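You operate a simulated robot arm through the tools that you are given. There is no shell and no other tool. Be economical: measure what you need, move in short steps, check, and stop when the job is done.

The job below is to be done with a simulated two-armed robot. You get a single attempt, and the scene is never put back.

JOB
Turn the turns dial to 360 turns. Put one of the yellow tapes from the grey shelf on top of the yellow rack. Put the green filter cartridge from the right end of the steel bench on the top wire shelf and the yellow filter cartridge on the packing table top beside the blue press. Do these in any order.

Only the result counts: the job must be done as asked and must still hold three seconds after the hand-in. Knocking over, shifting, dropping, spilling or breaking anything else fails it.

ROBOT AND FRAMES
Two 7-joint arms with two-finger parallel grippers on one trunk, on a base that drives. Base frame: it is fixed to the floor where the robot stands at the start and does not move with it; the origin is under the middle of the robot, x ahead of it, y to its left, z up. Readings come in cm, degrees, newtons and seconds.
The left shoulder is at the start at [5, 15.8, 118.3], the right one opposite. With the tool pointing down near the work surface each hand reaches from about 10 to 64 cm from the robot's upright axis, wherever it stands, measured 20 degrees to its own side. Places, roughly: filter cartridge [-100, -500, 75]; packing table top beside the blue press (17x65 cm) [-254, -174, 80]; top wire shelf [-190, -510, 90]; turns dial [60, -10, 100]; yellow tape [250, 125, 75]. Payload 3.91 kg a hand.
The tool frame of a hand sits at the grasp point between the pads (the TCP): z along the fingers, y along the line on which they close. The tips reach 3 cm beyond it. Largest opening 11 cm; finger width 2, thickness 1; the body of the gripper, 4.8 by 11.2 cm, starts 5.5 cm behind the TCP.
Orientation is that of the tool frame in the base frame, as [roll, pitch, yaw] about the fixed x, y, z axes, in that order (R = Rz(yaw) Ry(pitch) Rx(roll)). With the fingers straight down and closing along the base's y, the tool's x points along the base's -x, its y along +y and its z along -z.

CONTROLS
- The arms move only by the tool step_arm. It takes "left_rows", "right_rows" or both (then of equal length, played together; a hand with none holds still); each is a list that holds one entry, the list of rows, each a list of 7 numbers: the shift along the base's x, y, z in units of 500 mm (1.0 is 500 mm), then the turn, a rotation vector about the base's x, y, z in units of 60 degrees (1.0 is 60 degrees), then the finger opening in cm, from 0 to 11. In form: [[[x, y, z, ax, ay, az, grip], ...]]. A call has 1 to 12 rows; each row is the pose to reach, as a shift and turn from the pose commanded when the call began. A call with a number of a shift or a turn outside -1 to 1 is refused whole. Each row takes 0.2 s and may step no farther than 5 cm and 8.6 degrees from the row before; otherwise, or with a gripper value out of range, the whole call is refused. A pose out of reach is approached as far as the arm can. The call stops where the force on the tool passes 40 N (or 10 N more than at its start, if that is more) or the arm is blocked; 0.2 s more then pass. Each finger travels about 15.3 cm/s and halts on what it meets, pressing with about 25 N; the grip force reading is that of the motor and also rises with nothing between the fingers. The clock runs only during rows and for 0.2 s after the last one: add rows that repeat a pose to give the fingers time. It gives the time, the measured TCP pose, the force on the tool (base axes), the opening and the grip force at its end, in the units of the frame above (readings bear some noise), with the torque about the TCP (base axes, N m) and any sound that the robot's microphone picked up.
- Cameras (640 x 400 px; columns grow to the right, rows downward): "scene" is now at [12.8, -2.28, 137.31]; the picture's right is [-0.19, -0.98, 0.00], its down [-0.04, 0.01, -1.00] and it looks along [0.98, -0.19, -0.04] (base axes); focal length 214 px, centre (320, 200). "left" rides on the left gripper at [7.2, -1.7, -10.3] in its tool frame; the picture's right is [0.23, 0.97, 0.00], its down [-0.76, 0.18, -0.62] and it looks along [-0.61, 0.14, 0.78] (tool axes); focal length 222 px, centre (320, 200). "right" rides on the right gripper at [7.2, 1.7, -10.3] in its tool frame; the picture's right is [-0.23, 0.97, 0.00], its down [-0.76, -0.18, -0.62] and it looks along [-0.61, -0.14, 0.78] (tool axes); focal length 222 px, centre (320, 200). There is no depth. A picture from a camera that has moved, and an enlarged one, comes with that camera's place and axes in the base frame and with its lens. The place of the scene camera against the robot may be out by one fixed shift of up to 1.2 cm in any direction.
- get_image(camera): a new picture of that camera. It takes no simulated time.
- raise_lower(by): slides the trunk up (or, below 0, down) by that many cm; the arms and the scene camera ride with it, the base frame stays. It gives what a move gives, with no picture.
- drive_base(legs): drives the robot by 1 to 6 legs, each [ahead, turn to the left] in cm and degrees, along the robot's own axes; the way and the turn of a leg run together, so that a leg with both is an arc; at most 150 cm and 180 degrees a leg. The arms and the cameras ride along, it lands a little off, and it stops where it bumps. It gives what a move gives.
- turn_head(pan, tilt): turns the head with the scene camera to pan (to the left, within 80 degrees either way) and tilt (down, from -29 to 69), counted from straight ahead of the robot. It gives what a move gives.
- inspect(camera, box): a new picture of the part [left, top, right, bottom] of that camera's present view, enlarged. It takes no simulated time.
- close_job(): hands the job in; it is judged then, once.

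Work in short steps. Places have to be worked out from the pictures, the camera data and where the tool is seen: move nearer, look again, correct. Check each grasp and each placing, and mend what went wrong. You have 165 turns and 138 pictures in all, those below and enlarged ones among them. Open the grippers and draw the arms clear of the work before you hand the job in, unless the task says otherwise; then end with one line.

The tools are called after ">>>" by a JSON object that holds its "op" and its "data". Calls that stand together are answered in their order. step_arm: Moves the arms, as the interface text tells. Its arguments: {"type":"object","properties":{"left_rows":{"type":"array","items":{"type":"array","items":{"type":"array","items":{"type":"number"}}}},"right_rows":{"type":"array","items":{"type":"array","items":{"type":"array","items":{"type":"number"}}}}},"required":[]} The other tools are called the same way: raise_lower (by) slides the trunk up or down; drive_base (legs) drives the base; turn_head (pan, tilt) turns the head that bears the scene camera; get_image (camera) takes a picture; inspect (camera, box) takes an enlarged picture of a part of a camera's view; close_job () hands the job in.

At the start:

```text
clock: 0.0
left_eef_pos: [33.97, 2.73, 136.73]
left_orientation: [180.0, 0.0, 180.0]
left_contact_force: [-0.5, -0.7, 0.0]
left_torque: [-0.01, -0.04, 0.0]
left_grip_width: 10.99
left_finger_force: 0.1
right_eef_pos: [33.67, -22.26, 134.48]
right_orientation: [-179.9, 0.0, 180.0]
right_contact_force: [-0.4, 0.4, -0.5]
right_torque: [0.02, -0.02, -0.03]
right_grip_width: 10.99
right_finger_force: 0.0
trunk travel left (down, up): [-42.5, 5.7]
robot x, y, heading: [0.19, -0.31, 0.4]
head pan, tilt: [-10.8, 2.4]
```

scene: 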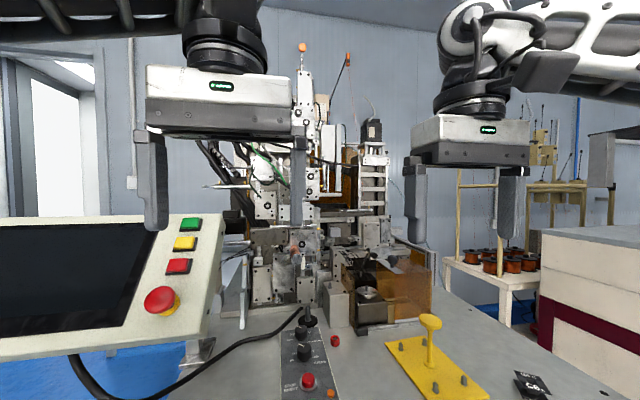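
right: 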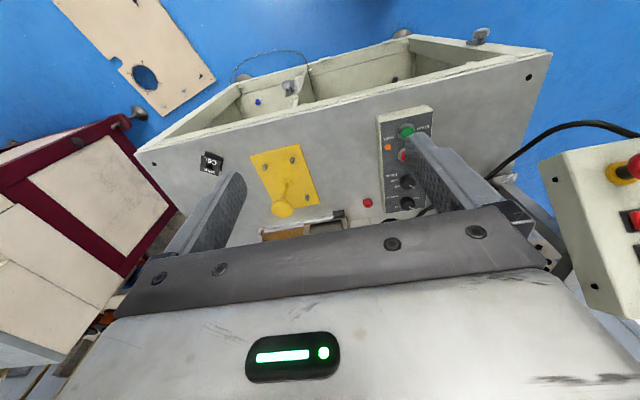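
left: 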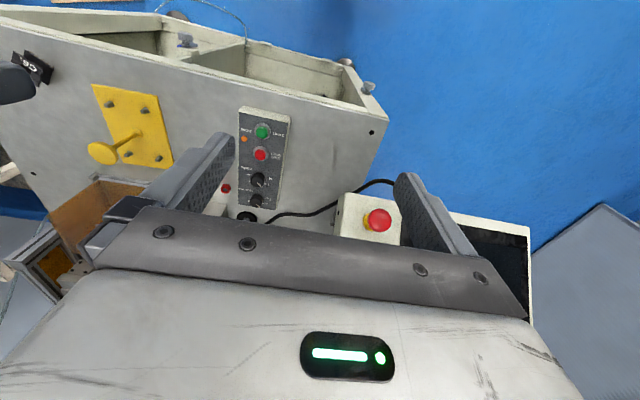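

I start by looking at the control panel with the dials, enlarged.

>>> {"op": "inspect", "data": {"camera": "left", "box": [210, 90, 330, 230]}}

>>> {"op": "turn_head", "data": {"pan": -10, "tilt": 45}}

>>> {"op": "get_image", "data": {"camera": "scene"}}

```text
2.86 times, centred on (270, 160) of left
camera zoom: at [26.79, 1.0, 147.07], right [-0.23, 0.97, 0.0], down [0.76, 0.18, 0.62], along [0.61, 0.14, -0.78], focal length 635 px, centre (463, 314)
```

zoom: 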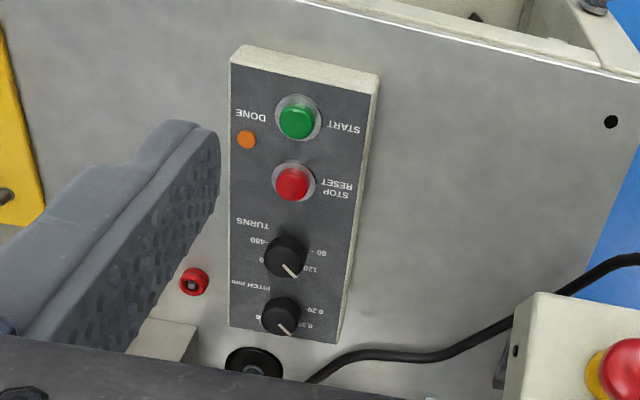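

```text
clock: 1.1
left_eef_pos: [34.12, 2.73, 136.73]
left_orientation: [180.0, 0.1, -179.9]
left_contact_force: [0.3, 1.0, 0.6]
left_torque: [-0.03, 0.01, -0.03]
left_grip_width: 10.99
left_finger_force: 0.2
right_eef_pos: [33.54, -22.41, 134.47]
right_orientation: [-179.9, 0.1, 180.0]
right_contact_force: [0.0, 0.0, -0.5]
right_torque: [0.0, -0.01, 0.03]
right_grip_width: 10.98
right_finger_force: 0.0
trunk travel left (down, up): [-42.5, 5.7]
robot x, y, heading: [-0.45, 0.2, 0.2]
head pan, tilt: [-10.0, 45.0]
```

```text
133 pictures are left
camera scene: at [11.87, -1.98, 130.61], right [-0.17, -0.98, 0.0], down [-0.7, 0.12, -0.71], along [0.7, -0.12, -0.71], focal length 214 px, centre (320, 200)
```

scene: 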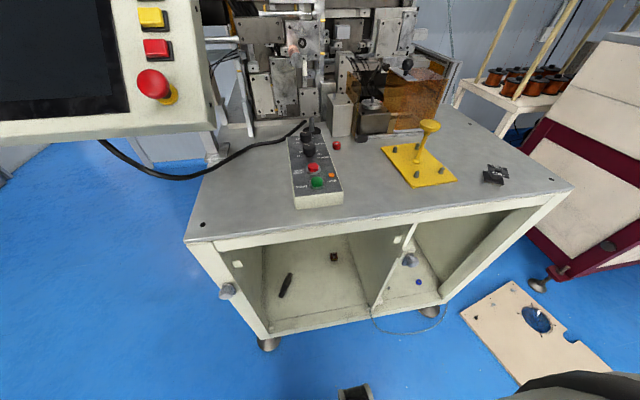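

The panel is visible from above; enlarge it to read the dial scale.

>>> {"op": "inspect", "data": {"camera": "scene", "box": [280, 115, 350, 215]}}

>>> {"op": "inspect", "data": {"camera": "left", "box": [235, 160, 285, 210]}}

```text
4.00 times, centred on (315, 165) of scene
camera zoom: at [11.87, -1.98, 130.61], right [-0.17, -0.98, 0.0], down [-0.7, 0.12, -0.71], along [0.7, -0.12, -0.71], focal length 858 px, centre (340, 340)
```

zoom: 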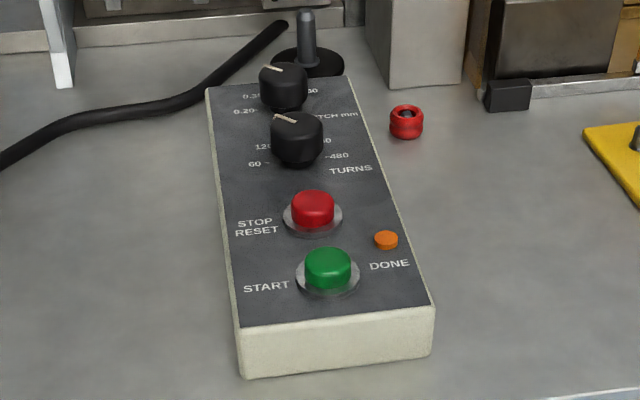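

```text
8.00 times, centred on (260, 185) of left
camera zoom: at [26.79, 1.0, 147.07], right [-0.23, 0.97, 0.0], down [0.76, 0.18, 0.62], along [0.61, 0.14, -0.78], focal length 1777 px, centre (800, 320)
```

zoom: 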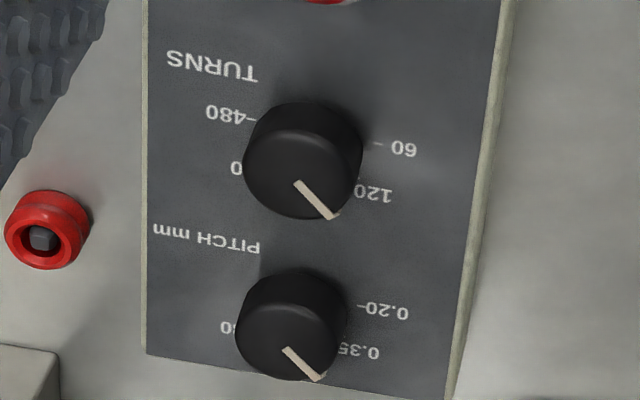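

From two views I place the turns dial top near (59.4, -7.2, 101.8), pointer towards front-left. I shift the left hand aside and bring the right hand with its camera over the dial.

>>> {"op": "step_arm", "data": {"left_rows": [[[0, 0.08, 0, 0, 0, 0, 11], [0, 0.16, 0, 0, 0, 0, 11], [0, 0.24, 0, 0, 0, 0, 11], [0, 0.24, 0, 0, 0, 0, 11], [0, 0.24, 0, 0, 0, 0, 11], [0, 0.24, 0, 0, 0, 0, 11], [0, 0.24, 0, 0, 0, 0, 11], [0, 0.24, 0, 0, 0, 0, 11], [0, 0.24, 0, 0, 0, 0, 11], [0, 0.24, 0, 0, 0, 0, 11], [0, 0.24, 0, 0, 0, 0, 11], [0, 0.24, 0, 0, 0, 0, 11]]], "right_rows": [[[0, 0, 0, 0, 0, 0, 11], [0.05, 0.05, 0, 0, 0, 0, 11], [0.1, 0.1, 0, 0, 0, 0, 11], [0.15, 0.15, 0, 0, 0, 0, 11], [0.2, 0.2, 0, 0, 0, 0, 11], [0.26, 0.26, 0, 0, 0, 0, 11], [0.31, 0.31, -0.04, 0, 0, 0, 11], [0.356, 0.338, -0.12, 0, 0, 0, 11], [0.356, 0.338, -0.2, 0, 0, 0, 11], [0.356, 0.338, -0.28, 0, 0, 0, 11], [0.356, 0.338, -0.36, 0, 0, 0, 11], [0.356, 0.338, -0.36, 0, 0, 0, 11]]]}}

>>> {"op": "get_image", "data": {"camera": "right"}}

```text
clock: 3.7
left_eef_pos: [33.84, 14.66, 136.7]
left_orientation: [-180.0, 0.0, -180.0]
left_contact_force: [-0.6, 0.2, -1.3]
left_torque: [-0.03, -0.02, -0.01]
left_grip_width: 11.03
left_finger_force: 0.0
right_eef_pos: [51.04, -5.62, 116.53]
right_orientation: [-179.9, 0.0, 180.0]
right_contact_force: [0.1, -0.9, -0.5]
right_torque: [0.0, 0.0, -0.01]
right_grip_width: 11.0
right_finger_force: 0.0
trunk travel left (down, up): [-42.5, 5.7]
robot x, y, heading: [0.08, -0.11, 0.1]
head pan, tilt: [-10.0, 45.0]
```

```text
130 pictures are left
camera right: at [43.77, -3.94, 126.88], right [0.23, 0.97, 0.0], down [0.76, -0.18, 0.62], along [0.61, -0.14, -0.78], focal length 222 px, centre (320, 200)
```

right: 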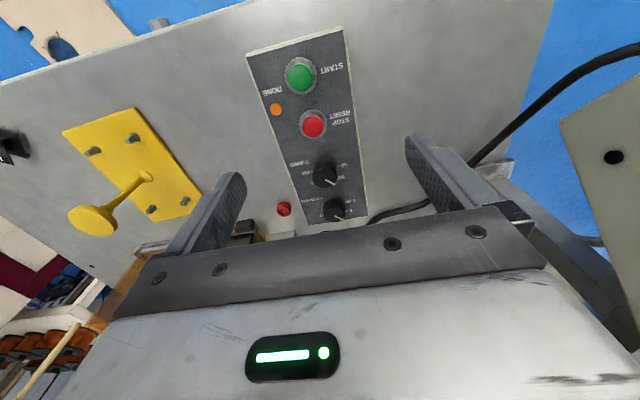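

The dial is in view between the fingers; enlarge.

>>> {"op": "inspect", "data": {"camera": "right", "box": [280, 140, 380, 230]}}

```text
4.44 times, centred on (330, 185) of right
camera zoom: at [43.77, -3.94, 126.88], right [0.23, 0.97, 0.0], down [0.76, -0.18, 0.62], along [0.61, -0.14, -0.78], focal length 987 px, centre (276, 267)
```

zoom: 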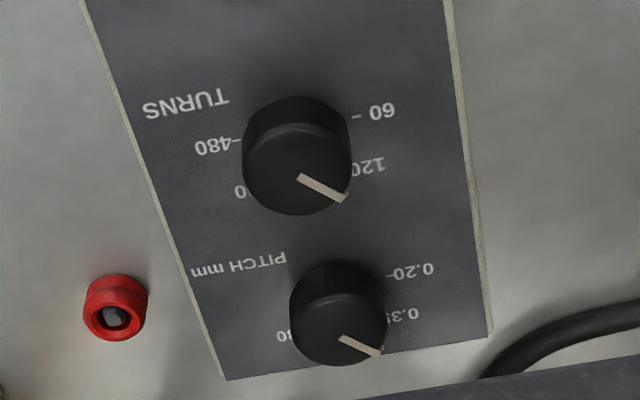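

Labels behind the knob are hidden; I tilt the hand 20° so its camera looks more from above.

>>> {"op": "step_arm", "data": {"right_rows": [[[0.03, 0, 0, 0, 0.11, 0, 11], [0.06, 0.005, 0, 0, 0.22, 0, 11], [0.08, 0.01, -0.02, 0, 0.333, 0, 11], [0.08, 0.01, -0.02, 0, 0.333, 0, 11]]]}}

>>> {"op": "inspect", "data": {"camera": "right", "box": [240, 120, 400, 260]}}

```text
clock: 4.7
left_eef_pos: [33.79, 14.73, 136.59]
left_orientation: [180.0, 0.0, -180.0]
left_contact_force: [0.1, 0.5, 1.1]
left_torque: [0.0, -0.01, 0.01]
left_grip_width: 10.99
left_finger_force: 0.2
right_eef_pos: [52.28, -4.61, 114.92]
right_orientation: [179.9, -18.8, -179.8]
right_contact_force: [0.6, 0.4, 0.6]
right_torque: [0.04, -0.01, -0.03]
right_grip_width: 11.01
right_finger_force: 0.1
right hand out of reach, approached as far as the arm can: row 3, 4
trunk travel left (down, up): [-42.5, 5.7]
robot x, y, heading: [0.17, -0.02, -0.0]
head pan, tilt: [-10.0, 45.0]
```

```text
2.86 times, centred on (320, 190) of right
camera zoom: at [48.73, -2.94, 126.97], right [0.21, 0.97, -0.07], down [0.92, -0.18, 0.34], along [0.32, -0.14, -0.94], focal length 635 px, centre (320, 229)
```

zoom: 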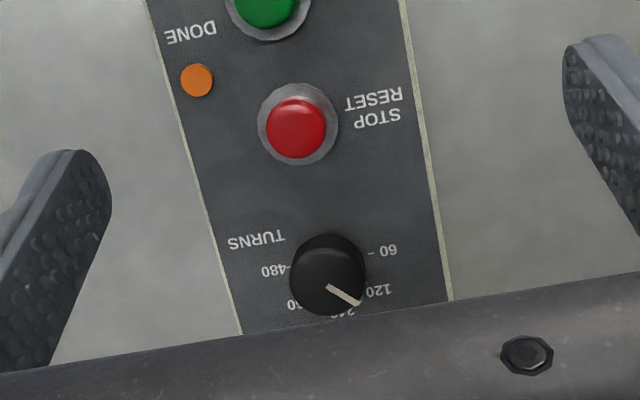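

240 sits at the top and 360 to the upper right. Zoom further to read the angles.

>>> {"op": "inspect", "data": {"camera": "right", "box": [295, 190, 345, 235]}}

```text
8.89 times, centred on (320, 212) of right
camera zoom: at [48.73, -2.94, 126.97], right [0.21, 0.97, -0.07], down [0.92, -0.18, 0.34], along [0.32, -0.14, -0.94], focal length 1974 px, centre (320, 89)
```

zoom: 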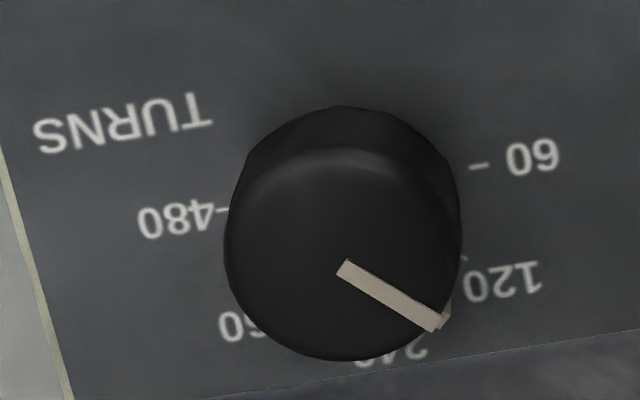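

Scale is symmetric: 60 ≈ +100°, 120 ≈ +50°, 240 ≈ 0°, 360 ≈ −50°, 480 ≈ −100° (from straight ahead, left positive); pointer about +43°. I straighten the hand and move above the knob, staying above it.

>>> {"op": "step_arm", "data": {"right_rows": [[[0.0, 0, 0, 0, -0.11, 0, 8], [0.03, -0.02, 0, 0, -0.22, 0, 8], [0.06, -0.03, 0, 0, -0.333, 0, 6], [0.09, -0.04, -0.04, 0, -0.333, 0, 6], [0.09, -0.04, -0.08, 0, -0.333, 0, 6], [0.09, -0.04, -0.08, 0, -0.333, 0, 6]]]}}

```text
clock: 6.1
left_eef_pos: [33.86, 14.81, 136.58]
left_orientation: [180.0, 0.0, -180.0]
left_contact_force: [-0.4, -0.1, -0.1]
left_torque: [-0.01, -0.02, -0.01]
left_grip_width: 10.98
left_finger_force: 0.2
right_eef_pos: [57.34, -6.77, 110.55]
right_orientation: [-179.9, 0.0, -179.9]
right_contact_force: [-0.6, 0.3, 0.6]
right_torque: [-0.01, 0.01, 0.02]
right_grip_width: 5.96
right_finger_force: 0.1
trunk travel left (down, up): [-42.5, 5.7]
robot x, y, heading: [0.1, 0.15, -0.0]
head pan, tilt: [-10.0, 45.0]
```

No reach complaint. Now yaw the hand +45° and centre over the knob.

>>> {"op": "step_arm", "data": {"right_rows": [[[0.01, 0, 0, 0, 0, 0.125, 6], [0.02, 0, 0, 0, 0, 0.25, 6], [0.03, 0, 0, 0, 0, 0.375, 6], [0.04, 0, 0, 0, 0, 0.5, 6], [0.049, -0.004, 0, 0, 0, 0.625, 6], [0.049, -0.004, 0, 0, 0, 0.75, 6], [0.049, -0.004, 0, 0, 0, 0.75, 6]]]}}

>>> {"op": "get_image", "data": {"camera": "right"}}

>>> {"op": "inspect", "data": {"camera": "scene", "box": [240, 70, 400, 210]}}

```text
clock: 7.7
left_eef_pos: [33.8, 14.71, 136.76]
left_orientation: [180.0, -0.1, 180.0]
left_contact_force: [-0.3, -1.0, 0.0]
left_torque: [-0.05, -0.01, 0.0]
left_grip_width: 10.97
left_finger_force: 0.1
right_eef_pos: [53.37, -8.42, 107.29]
right_orientation: [180.0, 0.1, -137.0]
right_contact_force: [-0.5, -0.3, -0.4]
right_torque: [0.01, 0.01, -0.01]
right_grip_width: 6.01
right_finger_force: 0.2
right hand out of reach, approached as far as the arm can: row 4, 5, 6, 7
trunk travel left (down, up): [-42.5, 5.7]
robot x, y, heading: [-0.01, 0.12, 0.1]
head pan, tilt: [-10.0, 45.0]
```

```text
126 pictures are left
camera right: at [46.85, -12.07, 117.61], right [-0.5, 0.87, 0.0], down [0.68, 0.39, 0.62], along [0.54, 0.31, -0.78], focal length 222 px, centre (320, 200)
```

right: 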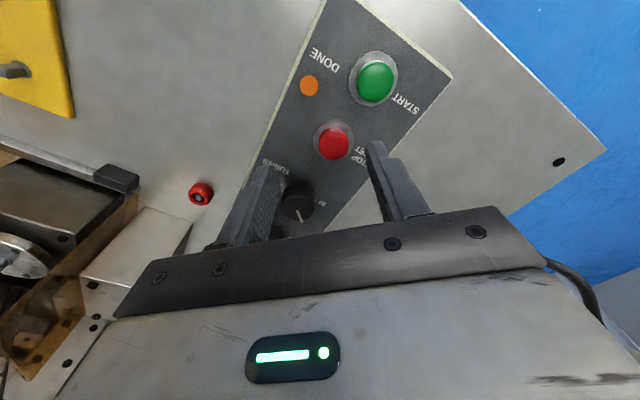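

```text
2.86 times, centred on (320, 140) of scene
camera zoom: at [11.8, -1.93, 130.62], right [-0.17, -0.98, 0.0], down [-0.7, 0.12, -0.71], along [0.7, -0.12, -0.71], focal length 613 px, centre (320, 371)
```

zoom: 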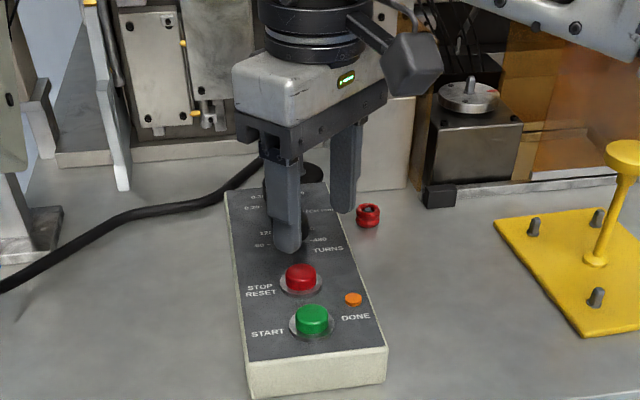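

At yaw the dial is slightly out of reach. I raise both hands and then drive 9 cm nearer.

>>> {"op": "step_arm", "data": {"left_rows": [[[0, 0, 0.08, 0, 0, 0, 11], [0, 0, 0.16, 0, 0, 0, 11], [0, 0, 0.2, 0, 0, 0, 11], [0, 0, 0.2, 0, 0, 0, 11]]], "right_rows": [[[-0.06, 0, 0.06, 0, 0, 0, 6], [-0.12, 0, 0.12, 0, 0, 0, 6], [-0.16, 0, 0.16, 0, 0, 0, 6], [-0.16, 0, 0.16, 0, 0, 0, 6]]]}}

>>> {"op": "drive_base", "data": {"legs": [[9, 0]]}}

>>> {"op": "get_image", "data": {"camera": "right"}}

```text
clock: 8.7
left_eef_pos: [34.3, 14.83, 142.1]
left_orientation: [-179.9, 0.0, 180.0]
left_contact_force: [0.0, 0.6, -0.8]
left_torque: [0.02, 0.02, 0.0]
left_grip_width: 11.0
left_finger_force: 0.0
left hand out of reach, approached as far as the arm can: row 2, 3, 4
right_eef_pos: [45.55, -8.46, 115.21]
right_orientation: [-180.0, 0.0, -135.1]
right_contact_force: [0.9, -0.8, -0.1]
right_torque: [-0.01, 0.01, -0.03]
right_grip_width: 6.01
right_finger_force: 0.1
trunk travel left (down, up): [-42.5, 5.7]
robot x, y, heading: [0.23, -0.18, 0.0]
head pan, tilt: [-10.0, 45.0]
```

```text
clock: 9.8
left_eef_pos: [43.44, 14.64, 141.95]
left_orientation: [180.0, 0.0, -180.0]
left_contact_force: [-0.1, 0.5, 0.0]
left_torque: [-0.01, 0.02, 0.0]
left_grip_width: 11.03
left_finger_force: 0.1
right_eef_pos: [54.78, -8.47, 115.33]
right_orientation: [-180.0, 0.0, -135.1]
right_contact_force: [1.0, 0.1, -0.1]
right_torque: [0.01, 0.01, -0.02]
right_grip_width: 6.01
right_finger_force: 0.0
trunk travel left (down, up): [-42.5, 5.7]
robot x, y, heading: [8.91, 0.24, -0.6]
head pan, tilt: [-10.0, 45.0]
```

```text
124 pictures are left
camera right: at [48.3, -12.45, 125.48], right [-0.53, 0.85, 0.0], down [0.67, 0.41, 0.62], along [0.53, 0.33, -0.78], focal length 222 px, centre (320, 200)
```

right: 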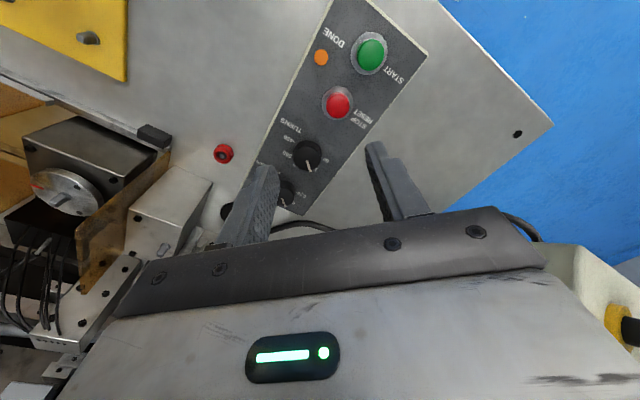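

Zoom on the dial from this right-hand-side angle to see 240/360 and re-measure its place.

>>> {"op": "inspect", "data": {"camera": "right", "box": [265, 115, 355, 205]}}

```text
4.44 times, centred on (310, 160) of right
camera zoom: at [48.3, -12.45, 125.48], right [-0.53, 0.85, 0.0], down [0.67, 0.41, 0.62], along [0.53, 0.33, -0.78], focal length 987 px, centre (364, 378)
```

zoom: 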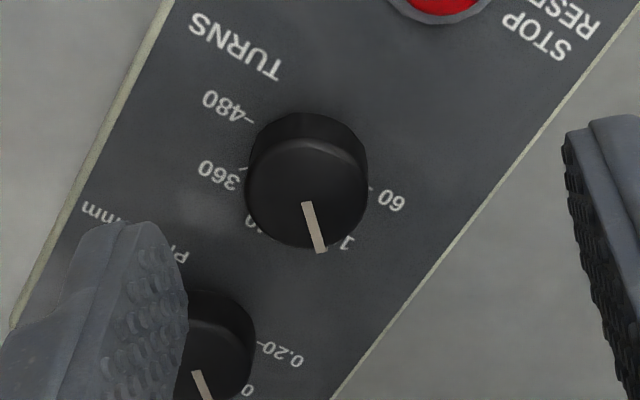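

The dial re-measures at (59.8, −7.0), 360 tick at about −53°. I descend around the knob with fingers 6 cm apart.

>>> {"op": "step_arm", "data": {"right_rows": [[[0.05, 0.015, 0, 0, 0, 0, 6], [0.1, 0.029, 0, 0, 0, 0, 6], [0.1, 0.029, -0.08, 0, 0, 0, 6], [0.1, 0.029, -0.14, 0, 0, 0, 6], [0.1, 0.029, -0.19, 0, 0, 0, 6], [0.1, 0.029, -0.23, 0, 0, 0, 6], [0.1, 0.029, -0.23, 0, 0, 0, 6]]]}}

>>> {"op": "inspect", "data": {"camera": "scene", "box": [240, 70, 400, 210]}}

>>> {"op": "get_image", "data": {"camera": "right"}}

```text
clock: 11.4
left_eef_pos: [43.27, 14.65, 142.09]
left_orientation: [179.9, -0.1, 179.9]
left_contact_force: [0.1, -0.3, 0.8]
left_torque: [0.01, -0.02, -0.01]
left_grip_width: 10.99
left_finger_force: 0.0
right_eef_pos: [59.69, -6.97, 103.78]
right_orientation: [180.0, 0.0, -135.1]
right_contact_force: [0.1, 0.3, 0.4]
right_torque: [0.01, 0.0, -0.01]
right_grip_width: 6.01
right_finger_force: 0.2
trunk travel left (down, up): [-42.5, 5.7]
robot x, y, heading: [8.97, -0.38, -0.1]
head pan, tilt: [-10.0, 45.0]
```

```text
2.86 times, centred on (320, 140) of scene
camera zoom: at [20.93, -2.01, 130.61], right [-0.18, -0.98, 0.0], down [-0.7, 0.12, -0.71], along [0.7, -0.12, -0.71], focal length 613 px, centre (320, 371)
```

zoom: 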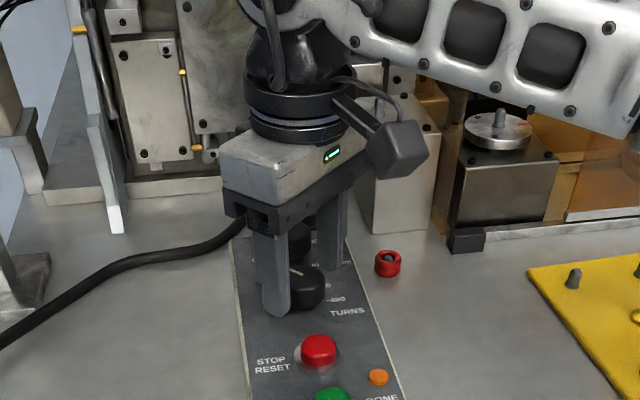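

```text
121 pictures are left
camera right: at [53.26, -10.96, 114.04], right [-0.53, 0.85, 0.0], down [0.66, 0.41, 0.62], along [0.53, 0.33, -0.78], focal length 222 px, centre (320, 200)
```

right: 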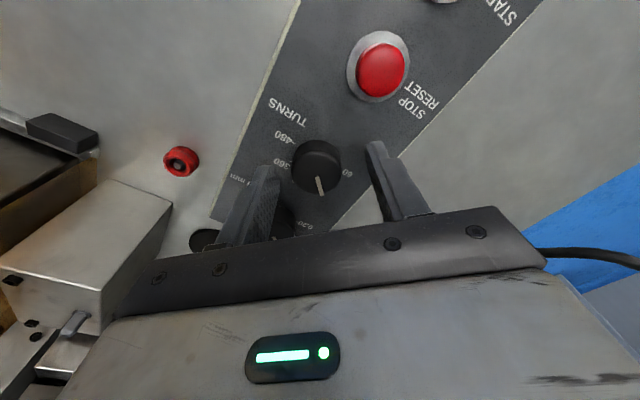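

The knob is centred between the fingers. Close on it.

>>> {"op": "step_arm", "data": {"right_rows": [[[0, 0, 0, 0, 0, 0, 4], [0, 0, 0, 0, 0, 0, 2.5], [0, 0, 0, 0, 0, 0, 2]]]}}

```text
clock: 12.2
left_eef_pos: [43.4, 14.54, 142.02]
left_orientation: [180.0, 0.0, 179.8]
left_contact_force: [0.2, -0.8, 0.5]
left_torque: [-0.02, 0.0, -0.02]
left_grip_width: 11.0
left_finger_force: 0.1
right_eef_pos: [59.86, -7.27, 103.87]
right_orientation: [-179.9, 0.1, -135.4]
right_contact_force: [9.0, -6.8, 0.1]
right_torque: [-0.49, -0.43, -0.01]
right_grip_width: 3.27
right_finger_force: 45.3
trunk travel left (down, up): [-42.5, 5.7]
robot x, y, heading: [8.86, 0.21, -0.1]
head pan, tilt: [-10.0, 45.0]
```

Gripped at 3.27 cm. Turn clockwise 60° first, with a tiny centring shift.

>>> {"op": "step_arm", "data": {"right_rows": [[[0.003, -0.003, 0, 0, 0, -0.1, 2], [0.003, -0.003, 0, 0, 0, -0.2, 2], [0.003, -0.003, 0, 0, 0, -0.32, 2], [0.003, -0.003, 0, 0, 0, -0.44, 2], [0.003, -0.003, 0, 0, 0, -0.56, 2], [0.003, -0.003, 0, 0, 0, -0.68, 2], [0.003, -0.003, 0, 0, 0, -0.8, 2], [0.003, -0.003, 0, 0, 0, -0.9, 2], [0.003, -0.003, 0, 0, 0, -0.9, 2]]]}}

>>> {"op": "inspect", "data": {"camera": "right", "box": [250, 110, 390, 230]}}

```text
clock: 14.2
left_eef_pos: [43.37, 14.83, 141.91]
left_orientation: [-180.0, 0.1, 180.0]
left_contact_force: [-0.1, 0.6, -0.3]
left_torque: [0.01, 0.03, -0.03]
left_grip_width: 11.01
left_finger_force: 0.1
right_eef_pos: [59.75, -7.01, 103.89]
right_orientation: [180.0, 0.0, 171.0]
right_contact_force: [-1.4, 14.1, -5.2]
right_torque: [0.4, -0.96, 0.07]
right_grip_width: 3.22
right_finger_force: 44.7
trunk travel left (down, up): [-42.5, 5.7]
robot x, y, heading: [8.82, -0.25, -0.2]
head pan, tilt: [-10.0, 45.0]
```

```text
3.33 times, centred on (320, 170) of right
camera zoom: at [52.8, -4.19, 114.07], right [0.38, 0.93, 0.0], down [0.72, -0.29, 0.62], along [0.58, -0.23, -0.78], focal length 740 px, centre (320, 300)
```

zoom: 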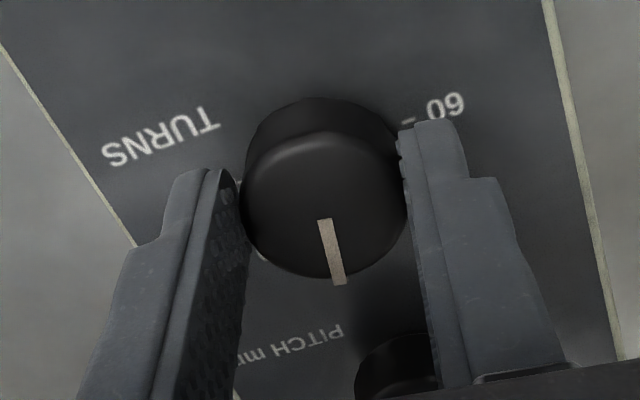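

The knob follows: pointer now at about −9°. Turn another −43°.

>>> {"op": "step_arm", "data": {"right_rows": [[[0, 0, 0, 0, 0, -0.12, 2], [0, 0, 0, 0, 0, -0.24, 2], [0, 0, 0, 0, 0, -0.36, 2], [0, 0, 0, 0, 0, -0.48, 2], [0, 0, 0, 0, 0, -0.6, 2], [0, 0, 0, 0, 0, -0.717, 2], [0, 0, 0, 0, 0, -0.717, 2], [0, 0, 0, 0, 0, -0.717, 2]]]}}

>>> {"op": "inspect", "data": {"camera": "right", "box": [250, 110, 390, 230]}}

>>> {"op": "inspect", "data": {"camera": "scene", "box": [290, 130, 350, 190]}}

```text
clock: 16.0
left_eef_pos: [43.39, 14.89, 141.95]
left_orientation: [-179.8, 0.0, 180.0]
left_contact_force: [-0.3, -0.8, -0.2]
left_torque: [0.01, 0.0, 0.0]
left_grip_width: 10.97
left_finger_force: 0.0
right_eef_pos: [60.0, -6.73, 103.74]
right_orientation: [179.6, 0.0, 128.0]
right_contact_force: [5.9, 23.8, 8.3]
right_torque: [0.6, -0.17, 0.07]
right_grip_width: 3.25
right_finger_force: 44.7
trunk travel left (down, up): [-42.5, 5.7]
robot x, y, heading: [9.28, 0.5, -0.1]
head pan, tilt: [-10.0, 45.0]
```

```text
3.33 times, centred on (320, 170) of right
camera zoom: at [56.61, -0.08, 114.07], right [0.91, 0.42, 0.01], down [0.32, -0.71, 0.62], along [0.27, -0.56, -0.78], focal length 740 px, centre (320, 300)
```

zoom: 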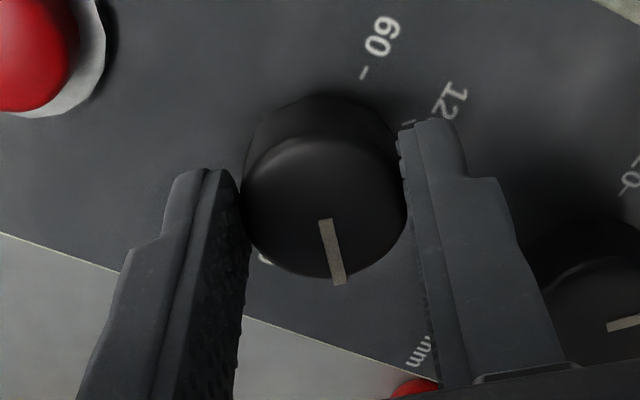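

```text
6.67 times, centred on (320, 160) of scene
camera zoom: at [20.93, -1.7, 130.62], right [-0.17, -0.98, 0.0], down [-0.7, 0.12, -0.71], along [0.7, -0.13, -0.71], focal length 1430 px, centre (320, 467)
```

zoom: 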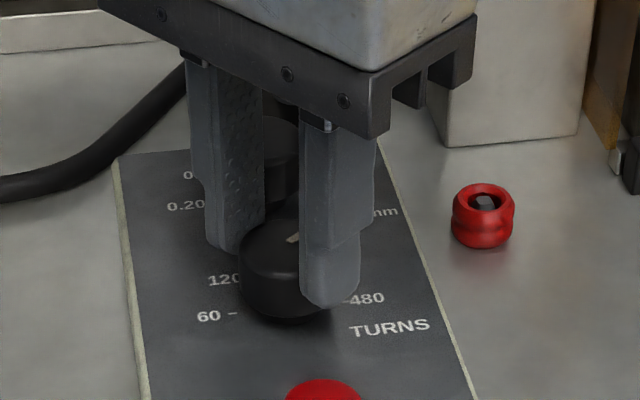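

Pointer should be near −52°. Release, rise and look.

>>> {"op": "step_arm", "data": {"right_rows": [[[0, 0, 0, 0, 0, 0, 3.6], [0, 0, 0, 0, 0, 0, 6], [0, 0, 0, 0, 0, 0, 6], [0, 0, 0.06, 0, 0, 0, 6], [-0.03, 0, 0.14, 0, 0, 0.1, 6], [-0.06, 0.0, 0.22, 0, 0, 0.2, 6], [-0.06, 0.0, 0.22, 0, 0, 0.3, 6]]]}}

>>> {"op": "inspect", "data": {"camera": "right", "box": [250, 100, 390, 220]}}

>>> {"op": "inspect", "data": {"camera": "scene", "box": [290, 130, 350, 190]}}

```text
clock: 17.6
left_eef_pos: [43.38, 14.75, 141.96]
left_orientation: [179.9, 0.0, 179.8]
left_contact_force: [-0.3, 0.2, 0.0]
left_torque: [-0.02, 0.02, -0.04]
left_grip_width: 10.99
left_finger_force: 0.0
right_eef_pos: [56.91, -7.42, 114.59]
right_orientation: [180.0, 0.1, 146.0]
right_contact_force: [-0.2, -0.2, -0.2]
right_torque: [0.03, -0.03, 0.01]
right_grip_width: 6.0
right_finger_force: 0.0
trunk travel left (down, up): [-42.5, 5.7]
robot x, y, heading: [9.3, -0.04, -0.1]
head pan, tilt: [-10.0, 45.0]
```

```text
3.33 times, centred on (320, 160) of right
camera zoom: at [51.67, -1.9, 124.94], right [0.73, 0.68, 0.0], down [0.53, -0.57, 0.62], along [0.42, -0.46, -0.78], focal length 740 px, centre (320, 333)
```

zoom: 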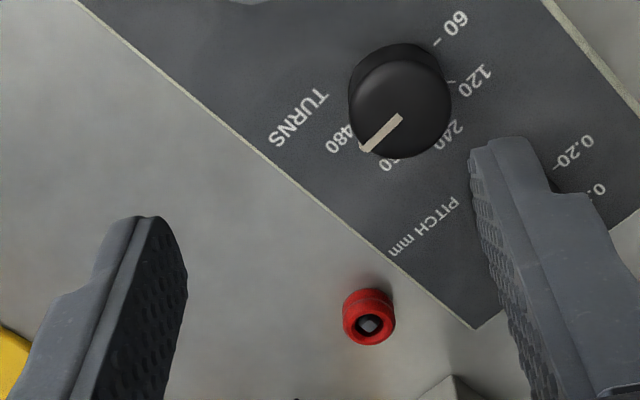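

```text
6.67 times, centred on (320, 160) of scene
camera zoom: at [20.97, -2.02, 130.6], right [-0.18, -0.98, 0.0], down [-0.7, 0.12, -0.71], along [0.7, -0.12, -0.71], focal length 1430 px, centre (320, 467)
```

zoom: 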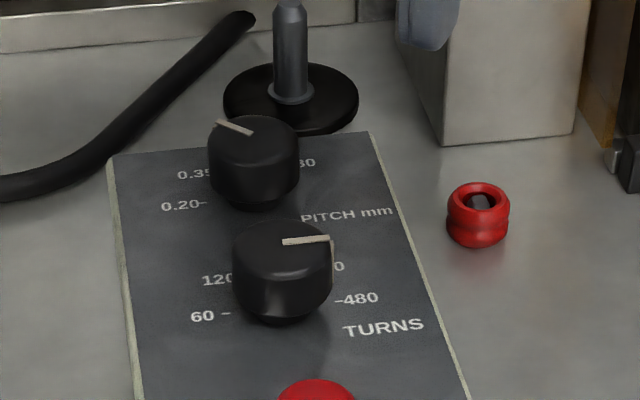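

The knob slipped on release: pointer is now at about −92°. I regrasp at hand yaw ≈ +5° and will turn it back to the 360 tick, nulling the side force before release.

>>> {"op": "step_arm", "data": {"right_rows": [[[0.01, 0, 0, 0, 0, 0.13, 6], [0.02, 0.003, 0, 0, 0, 0.26, 6], [0.04, 0.007, 0, 0, 0, 0.39, 6], [0.058, 0.007, 0, 0, 0, 0.52, 6], [0.058, 0.007, 0, 0, 0, 0.65, 6], [0.058, 0.007, -0.08, 0, 0, 0.65, 6], [0.058, 0.007, -0.14, 0, 0, 0.65, 6], [0.058, 0.007, -0.19, 0, 0, 0.65, 6], [0.058, 0.007, -0.214, 0, 0, 0.65, 6], [0.058, 0.007, -0.214, 0, 0, 0.65, 6]]]}}

>>> {"op": "inspect", "data": {"camera": "right", "box": [220, 90, 420, 230]}}

```text
clock: 19.8
left_eef_pos: [43.27, 14.71, 141.98]
left_orientation: [-180.0, -0.1, 179.9]
left_contact_force: [-0.2, -0.2, -0.3]
left_torque: [-0.01, 0.01, 0.02]
left_grip_width: 10.99
left_finger_force: 0.0
right_eef_pos: [59.62, -6.93, 104.04]
right_orientation: [-180.0, 0.0, -175.2]
right_contact_force: [-0.3, 0.5, 1.1]
right_torque: [0.01, 0.02, 0.0]
right_grip_width: 6.01
right_finger_force: 0.1
trunk travel left (down, up): [-42.5, 5.7]
robot x, y, heading: [9.07, 0.11, -0.0]
head pan, tilt: [-10.0, 45.0]
```

```text
2.86 times, centred on (320, 160) of right
camera zoom: at [52.26, -5.87, 114.18], right [0.14, 0.99, 0.0], down [0.77, -0.11, 0.62], along [0.62, -0.09, -0.78], focal length 635 px, centre (320, 314)
```

zoom: 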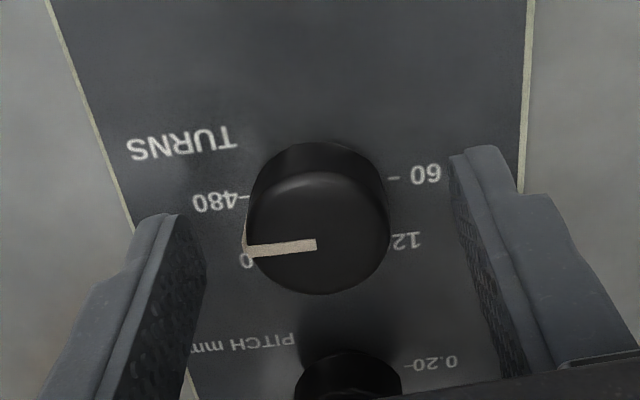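

Pointer at −90° to −91°; knob axis better at (59.95, −7.05). Shift slightly, grip, and read forces.

>>> {"op": "step_arm", "data": {"right_rows": [[[0.005, -0.002, 0, 0, 0, 0, 6], [0.005, -0.002, 0, 0, 0, 0, 4], [0.005, -0.002, 0, 0, 0, 0, 2.5], [0.005, -0.002, 0, 0, 0, 0, 2.5]]]}}

```text
clock: 20.8
left_eef_pos: [43.42, 14.66, 142.06]
left_orientation: [180.0, -0.1, 179.9]
left_contact_force: [-0.5, -0.3, 1.3]
left_torque: [0.01, -0.01, 0.02]
left_grip_width: 10.99
left_finger_force: 0.1
right_eef_pos: [59.86, -7.09, 103.91]
right_orientation: [-180.0, 0.0, -175.1]
right_contact_force: [1.4, 0.2, -1.3]
right_torque: [0.17, -0.1, -0.04]
right_grip_width: 3.25
right_finger_force: 44.4
trunk travel left (down, up): [-42.5, 5.7]
robot x, y, heading: [9.34, -0.38, -0.1]
head pan, tilt: [-10.0, 45.0]
```

Side force is near zero. Rotate +38° (counter-clockwise).

>>> {"op": "step_arm", "data": {"right_rows": [[[0, 0, 0, 0, 0, 0.1, 2.5], [0, 0, 0, 0, 0, 0.2, 2.5], [0, 0, 0, 0, 0, 0.3, 2.5], [0, 0, 0, 0, 0, 0.4, 2.5], [0, 0, 0, 0, 0, 0.5, 2.5], [0, 0, 0, 0, 0, 0.58, 2.5], [0, 0, 0, 0, 0, 0.633, 2.5], [0, 0, 0, 0, 0, 0.633, 2.5], [0, 0, 0, 0, 0, 0.633, 2.5]]]}}

>>> {"op": "inspect", "data": {"camera": "right", "box": [250, 110, 390, 230]}}

```text
clock: 22.8
left_eef_pos: [43.51, 14.48, 142.18]
left_orientation: [180.0, 0.0, 179.9]
left_contact_force: [1.0, 0.2, 0.3]
left_torque: [-0.02, 0.01, 0.05]
left_grip_width: 10.97
left_finger_force: 0.1
right_eef_pos: [59.96, -7.2, 103.88]
right_orientation: [180.0, -0.1, -137.2]
right_contact_force: [1.9, -10.4, -5.6]
right_torque: [-0.32, -0.18, -0.03]
right_grip_width: 3.23
right_finger_force: 45.0
trunk travel left (down, up): [-42.5, 5.7]
robot x, y, heading: [9.05, -0.17, -0.0]
head pan, tilt: [-10.0, 45.0]
```

```text
3.33 times, centred on (320, 170) of right
camera zoom: at [53.43, -10.83, 114.22], right [-0.5, 0.87, 0.0], down [0.68, 0.39, 0.62], along [0.54, 0.31, -0.78], focal length 740 px, centre (320, 300)
```

zoom: 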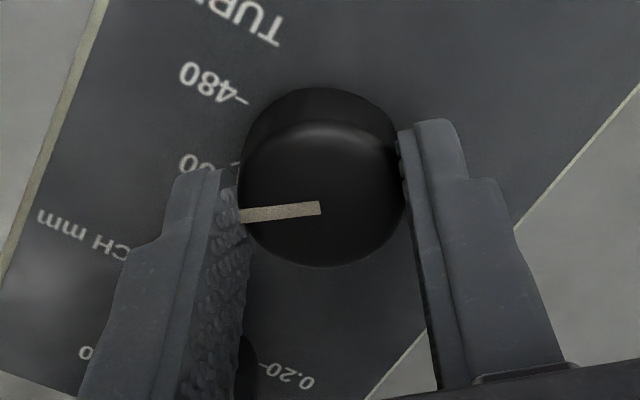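

Pointer at about −52°. Relieve the side load, then open slowly and rise to view.

>>> {"op": "step_arm", "data": {"right_rows": [[[0.001, -0.004, 0.001, 0, 0, 0, 2.5], [0.001, -0.004, 0.001, 0, 0, 0, 3.0], [0.001, -0.004, 0.001, 0, 0, 0, 3.5], [0.001, -0.004, 0.001, 0, 0, 0, 6], [0, 0, 0.001, 0, 0, 0, 6], [0, 0, 0.06, 0, 0, 0, 6], [-0.05, -0.02, 0.15, 0, 0, 0, 6], [-0.1, -0.03, 0.23, 0, 0, 0, 6], [-0.1, -0.03, 0.23, 0, 0, 0, 6]]]}}

>>> {"op": "inspect", "data": {"camera": "right", "box": [270, 115, 350, 185]}}

>>> {"op": "inspect", "data": {"camera": "scene", "box": [290, 130, 350, 190]}}

```text
refused: row 7 steps farther than a row can; nothing moved
```

```text
5.71 times, centred on (310, 150) of right
camera zoom: at [53.43, -10.83, 114.22], right [-0.5, 0.87, 0.0], down [0.68, 0.39, 0.62], along [0.54, 0.31, -0.78], focal length 1269 px, centre (377, 486)
```

zoom: 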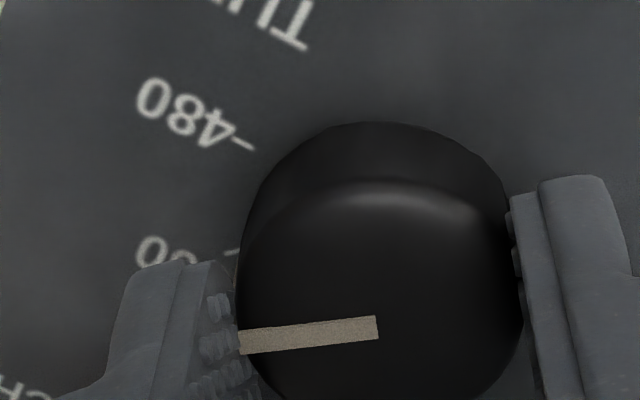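

```text
6.67 times, centred on (320, 160) of scene
camera zoom: at [21.0, -2.14, 130.59], right [-0.18, -0.98, 0.0], down [-0.7, 0.12, -0.71], along [0.7, -0.12, -0.71], focal length 1430 px, centre (320, 467)
```

zoom: 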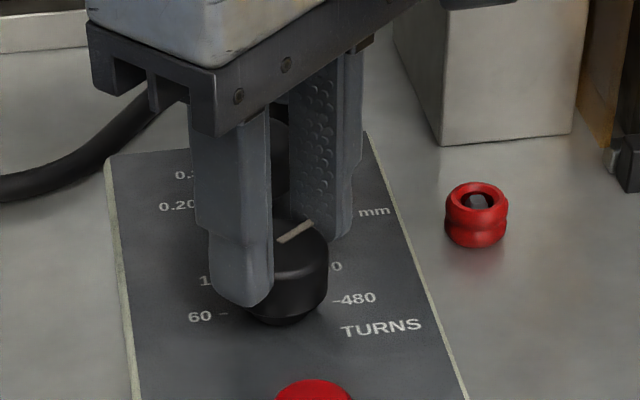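

Estimate 360 tick ≈ −50°, pointer ≈ −51°. Release carefully.

>>> {"op": "step_arm", "data": {"right_rows": [[[0.001, -0.004, 0.001, 0, 0, 0, 2.5], [0.001, -0.004, 0.001, 0, 0, 0, 3.0], [0.001, -0.004, 0.001, 0, 0, 0, 3.5], [0.001, -0.004, 0.001, 0, 0, 0, 6], [0, 0, 0.001, 0, 0, 0, 6], [0, 0, 0.06, 0, 0, 0, 6], [-0.03, -0.01, 0.13, 0, 0, 0, 6], [-0.07, -0.02, 0.19, 0, 0, 0, 6], [-0.1, -0.03, 0.23, 0, 0, 0, 6], [-0.1, -0.03, 0.23, 0, 0, 0, 6]]]}}

>>> {"op": "inspect", "data": {"camera": "right", "box": [270, 115, 350, 185]}}

>>> {"op": "inspect", "data": {"camera": "scene", "box": [290, 130, 350, 190]}}

```text
clock: 25.0
left_eef_pos: [43.4, 14.63, 142.13]
left_orientation: [-180.0, 0.0, 179.9]
left_contact_force: [0.1, -0.2, 0.6]
left_torque: [-0.03, -0.01, 0.01]
left_grip_width: 11.01
left_finger_force: 0.1
right_eef_pos: [54.74, -8.43, 115.71]
right_orientation: [-180.0, 0.1, -137.2]
right_contact_force: [-0.5, -0.4, 0.6]
right_torque: [-0.02, -0.02, -0.03]
right_grip_width: 6.0
right_finger_force: 0.0
trunk travel left (down, up): [-42.5, 5.7]
robot x, y, heading: [8.92, 0.21, 0.3]
head pan, tilt: [-10.0, 45.0]
```

```text
5.71 times, centred on (310, 150) of right
camera zoom: at [48.18, -12.01, 125.97], right [-0.5, 0.87, 0.0], down [0.68, 0.39, 0.62], along [0.54, 0.31, -0.78], focal length 1269 px, centre (377, 486)
```

zoom: 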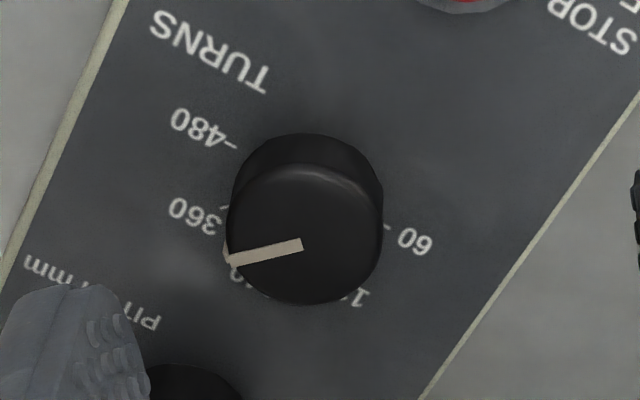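

```text
6.67 times, centred on (320, 160) of scene
camera zoom: at [20.95, -2.0, 130.6], right [-0.18, -0.98, 0.0], down [-0.7, 0.12, -0.71], along [0.7, -0.12, -0.71], focal length 1430 px, centre (320, 467)
```

zoom: 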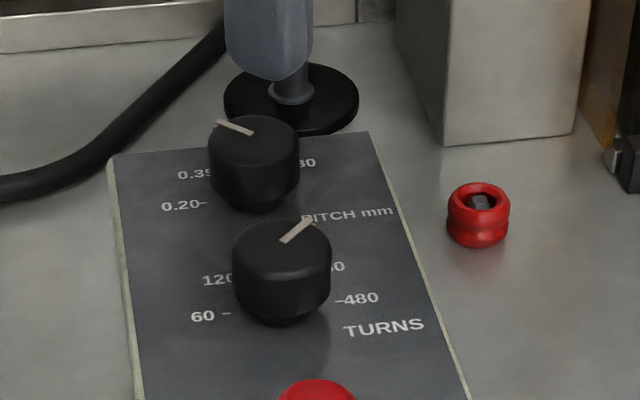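

The two views disagree (−43° vs −52°), so I want a view from nearly straight above: straighten yaw, then tilt the hand.

>>> {"op": "step_arm", "data": {"right_rows": [[[0.01, 0.01, 0, 0, 0, -0.14, 11], [0.02, 0.02, 0, 0, 0, -0.28, 11], [0.03, 0.03, 0, 0, 0, -0.42, 11], [0.04, 0.04, 0, 0, 0, -0.56, 11], [0.052, 0.056, 0, 0, 0, -0.7, 11], [0.052, 0.056, 0, 0, 0, -0.713, 11]]]}}

>>> {"op": "step_arm", "data": {"right_rows": [[[0, 0, 0, 0, 0.14, 0, 11], [0, 0, -0.02, 0, 0.28, 0, 11], [0, 0, -0.05, 0, 0.42, 0, 11], [0, 0, -0.08, 0, 0.42, 0, 11], [0, 0, -0.08, 0, 0.42, 0, 11]]]}}

>>> {"op": "inspect", "data": {"camera": "right", "box": [280, 155, 360, 235]}}

```text
clock: 26.4
left_eef_pos: [43.35, 14.55, 142.16]
left_orientation: [180.0, 0.0, 179.9]
left_contact_force: [0.0, 0.2, -0.2]
left_torque: [-0.02, 0.01, 0.01]
left_grip_width: 11.01
left_finger_force: 0.1
right_eef_pos: [57.62, -5.58, 115.57]
right_orientation: [-180.0, 0.0, 179.9]
right_contact_force: [0.4, 0.2, -0.4]
right_torque: [0.01, -0.02, 0.0]
right_grip_width: 11.0
right_finger_force: 0.0
trunk travel left (down, up): [-42.5, 5.7]
robot x, y, heading: [9.41, 0.28, 0.0]
head pan, tilt: [-10.0, 45.0]
```

```text
clock: 27.6
left_eef_pos: [43.39, 14.57, 141.99]
left_orientation: [-179.9, 0.0, 179.9]
left_contact_force: [-0.6, 0.1, -1.1]
left_torque: [0.0, 0.01, -0.01]
left_grip_width: 10.99
left_finger_force: 0.1
right_eef_pos: [57.43, -5.71, 111.67]
right_orientation: [-179.9, -25.2, -179.9]
right_contact_force: [-1.4, 0.2, -0.6]
right_torque: [-0.02, -0.02, 0.0]
right_grip_width: 10.98
right_finger_force: 0.2
trunk travel left (down, up): [-42.5, 5.7]
robot x, y, heading: [9.08, -0.19, -0.2]
head pan, tilt: [-10.0, 45.0]
```

```text
5.00 times, centred on (320, 195) of right
camera zoom: at [55.24, -3.99, 124.04], right [0.2, 0.97, -0.1], down [0.95, -0.18, 0.24], along [0.22, -0.14, -0.97], focal length 1111 px, centre (320, 225)
```

zoom: 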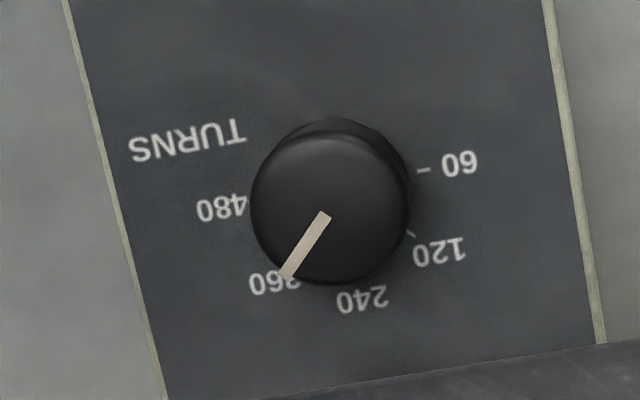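

Seen from above, the pointer sits squarely on 360 (it evidently snaps to marks). The dial is done; I retract the right hand and back off.

>>> {"op": "step_arm", "data": {"right_rows": [[[0, 0, 0.06, 0, -0.1, 0, 11], [-0.03, 0, 0.13, 0, -0.22, 0, 11], [-0.08, 0, 0.2, 0, -0.34, 0, 11], [-0.16, -0.02, 0.25, 0, -0.42, 0, 11], [-0.24, -0.06, 0.3, 0, -0.42, 0, 8], [-0.31, -0.12, 0.34, 0, -0.42, 0, 5], [-0.36, -0.18, 0.36, 0, -0.42, 0, 5], [-0.4, -0.25, 0.36, 0, -0.42, 0, 5], [-0.4, -0.25, 0.36, 0, -0.42, 0, 5]]]}}

>>> {"op": "drive_base", "data": {"legs": [[-40, 0]]}}

>>> {"op": "turn_head", "data": {"pan": 35, "tilt": 15}}

>>> {"op": "get_image", "data": {"camera": "scene"}}

>>> {"op": "turn_head", "data": {"pan": -35, "tilt": 15}}

>>> {"op": "get_image", "data": {"camera": "scene"}}

```text
refused: row 5 steps farther than a row can; nothing moved
```

```text
clock: 30.1
left_eef_pos: [4.27, 14.53, 142.04]
left_orientation: [179.9, 0.1, 179.3]
left_contact_force: [-0.1, 0.2, 0.8]
left_torque: [0.02, 0.03, -0.02]
left_grip_width: 11.03
left_finger_force: 0.1
right_eef_pos: [18.34, -5.91, 111.64]
right_orientation: [-180.0, -25.1, 179.6]
right_contact_force: [-0.8, 0.2, 0.1]
right_torque: [-0.03, 0.01, 0.01]
right_grip_width: 11.01
right_finger_force: 0.0
trunk travel left (down, up): [-42.5, 5.7]
robot x, y, heading: [-29.6, 0.3, -0.7]
head pan, tilt: [-10.0, 45.0]
```

```text
clock: 31.2
left_eef_pos: [4.34, 14.61, 142.0]
left_orientation: [-179.9, 0.0, 179.3]
left_contact_force: [0.3, 1.2, 0.2]
left_torque: [-0.03, 0.0, 0.01]
left_grip_width: 10.98
left_finger_force: 0.0
right_eef_pos: [18.37, -5.95, 111.65]
right_orientation: [180.0, -25.2, 179.6]
right_contact_force: [0.3, 0.1, -0.5]
right_torque: [0.04, -0.02, 0.04]
right_grip_width: 11.0
right_finger_force: 0.1
trunk travel left (down, up): [-42.5, 5.7]
robot x, y, heading: [-29.97, 0.43, -0.7]
head pan, tilt: [35.0, 15.0]
```

```text
108 pictures are left
camera scene: at [-18.49, 4.9, 135.28], right [0.56, -0.83, 0.0], down [-0.21, -0.15, -0.97], along [0.8, 0.54, -0.26], focal length 214 px, centre (320, 200)
```

scene: 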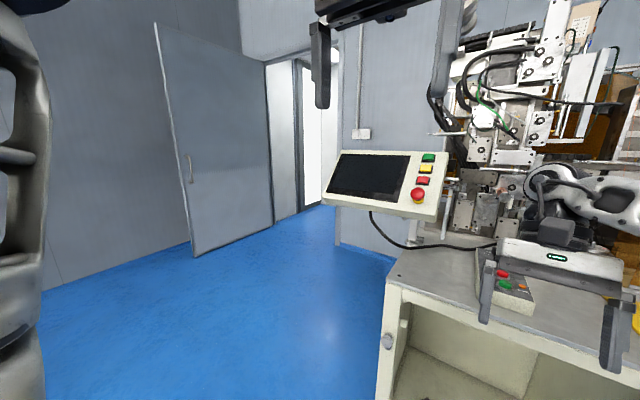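

```text
clock: 32.6
left_eef_pos: [4.43, 14.52, 142.04]
left_orientation: [-180.0, 0.0, 179.2]
left_contact_force: [-0.2, -0.1, -0.1]
left_torque: [0.0, -0.03, 0.0]
left_grip_width: 11.01
left_finger_force: 0.1
right_eef_pos: [18.4, -5.96, 111.62]
right_orientation: [-180.0, -25.2, 179.5]
right_contact_force: [-0.2, -0.4, 1.3]
right_torque: [-0.01, -0.02, -0.01]
right_grip_width: 11.02
right_finger_force: 0.1
trunk travel left (down, up): [-42.5, 5.7]
robot x, y, heading: [-29.82, 0.3, -0.7]
head pan, tilt: [-35.0, 15.0]
```

```text
107 pictures are left
camera scene: at [-18.62, -5.8, 135.29], right [-0.58, -0.81, 0.0], down [-0.21, 0.15, -0.97], along [0.78, -0.56, -0.26], focal length 214 px, centre (320, 200)
```

scene: 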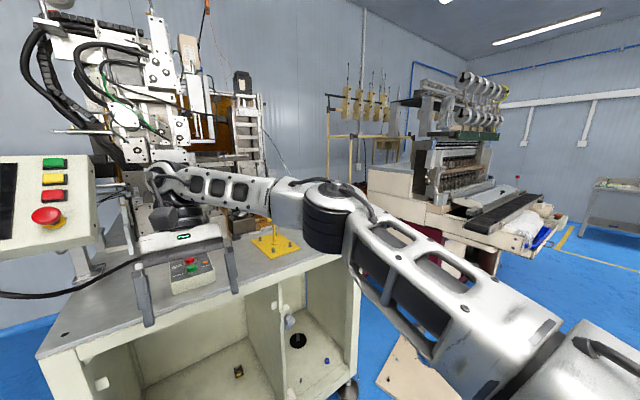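

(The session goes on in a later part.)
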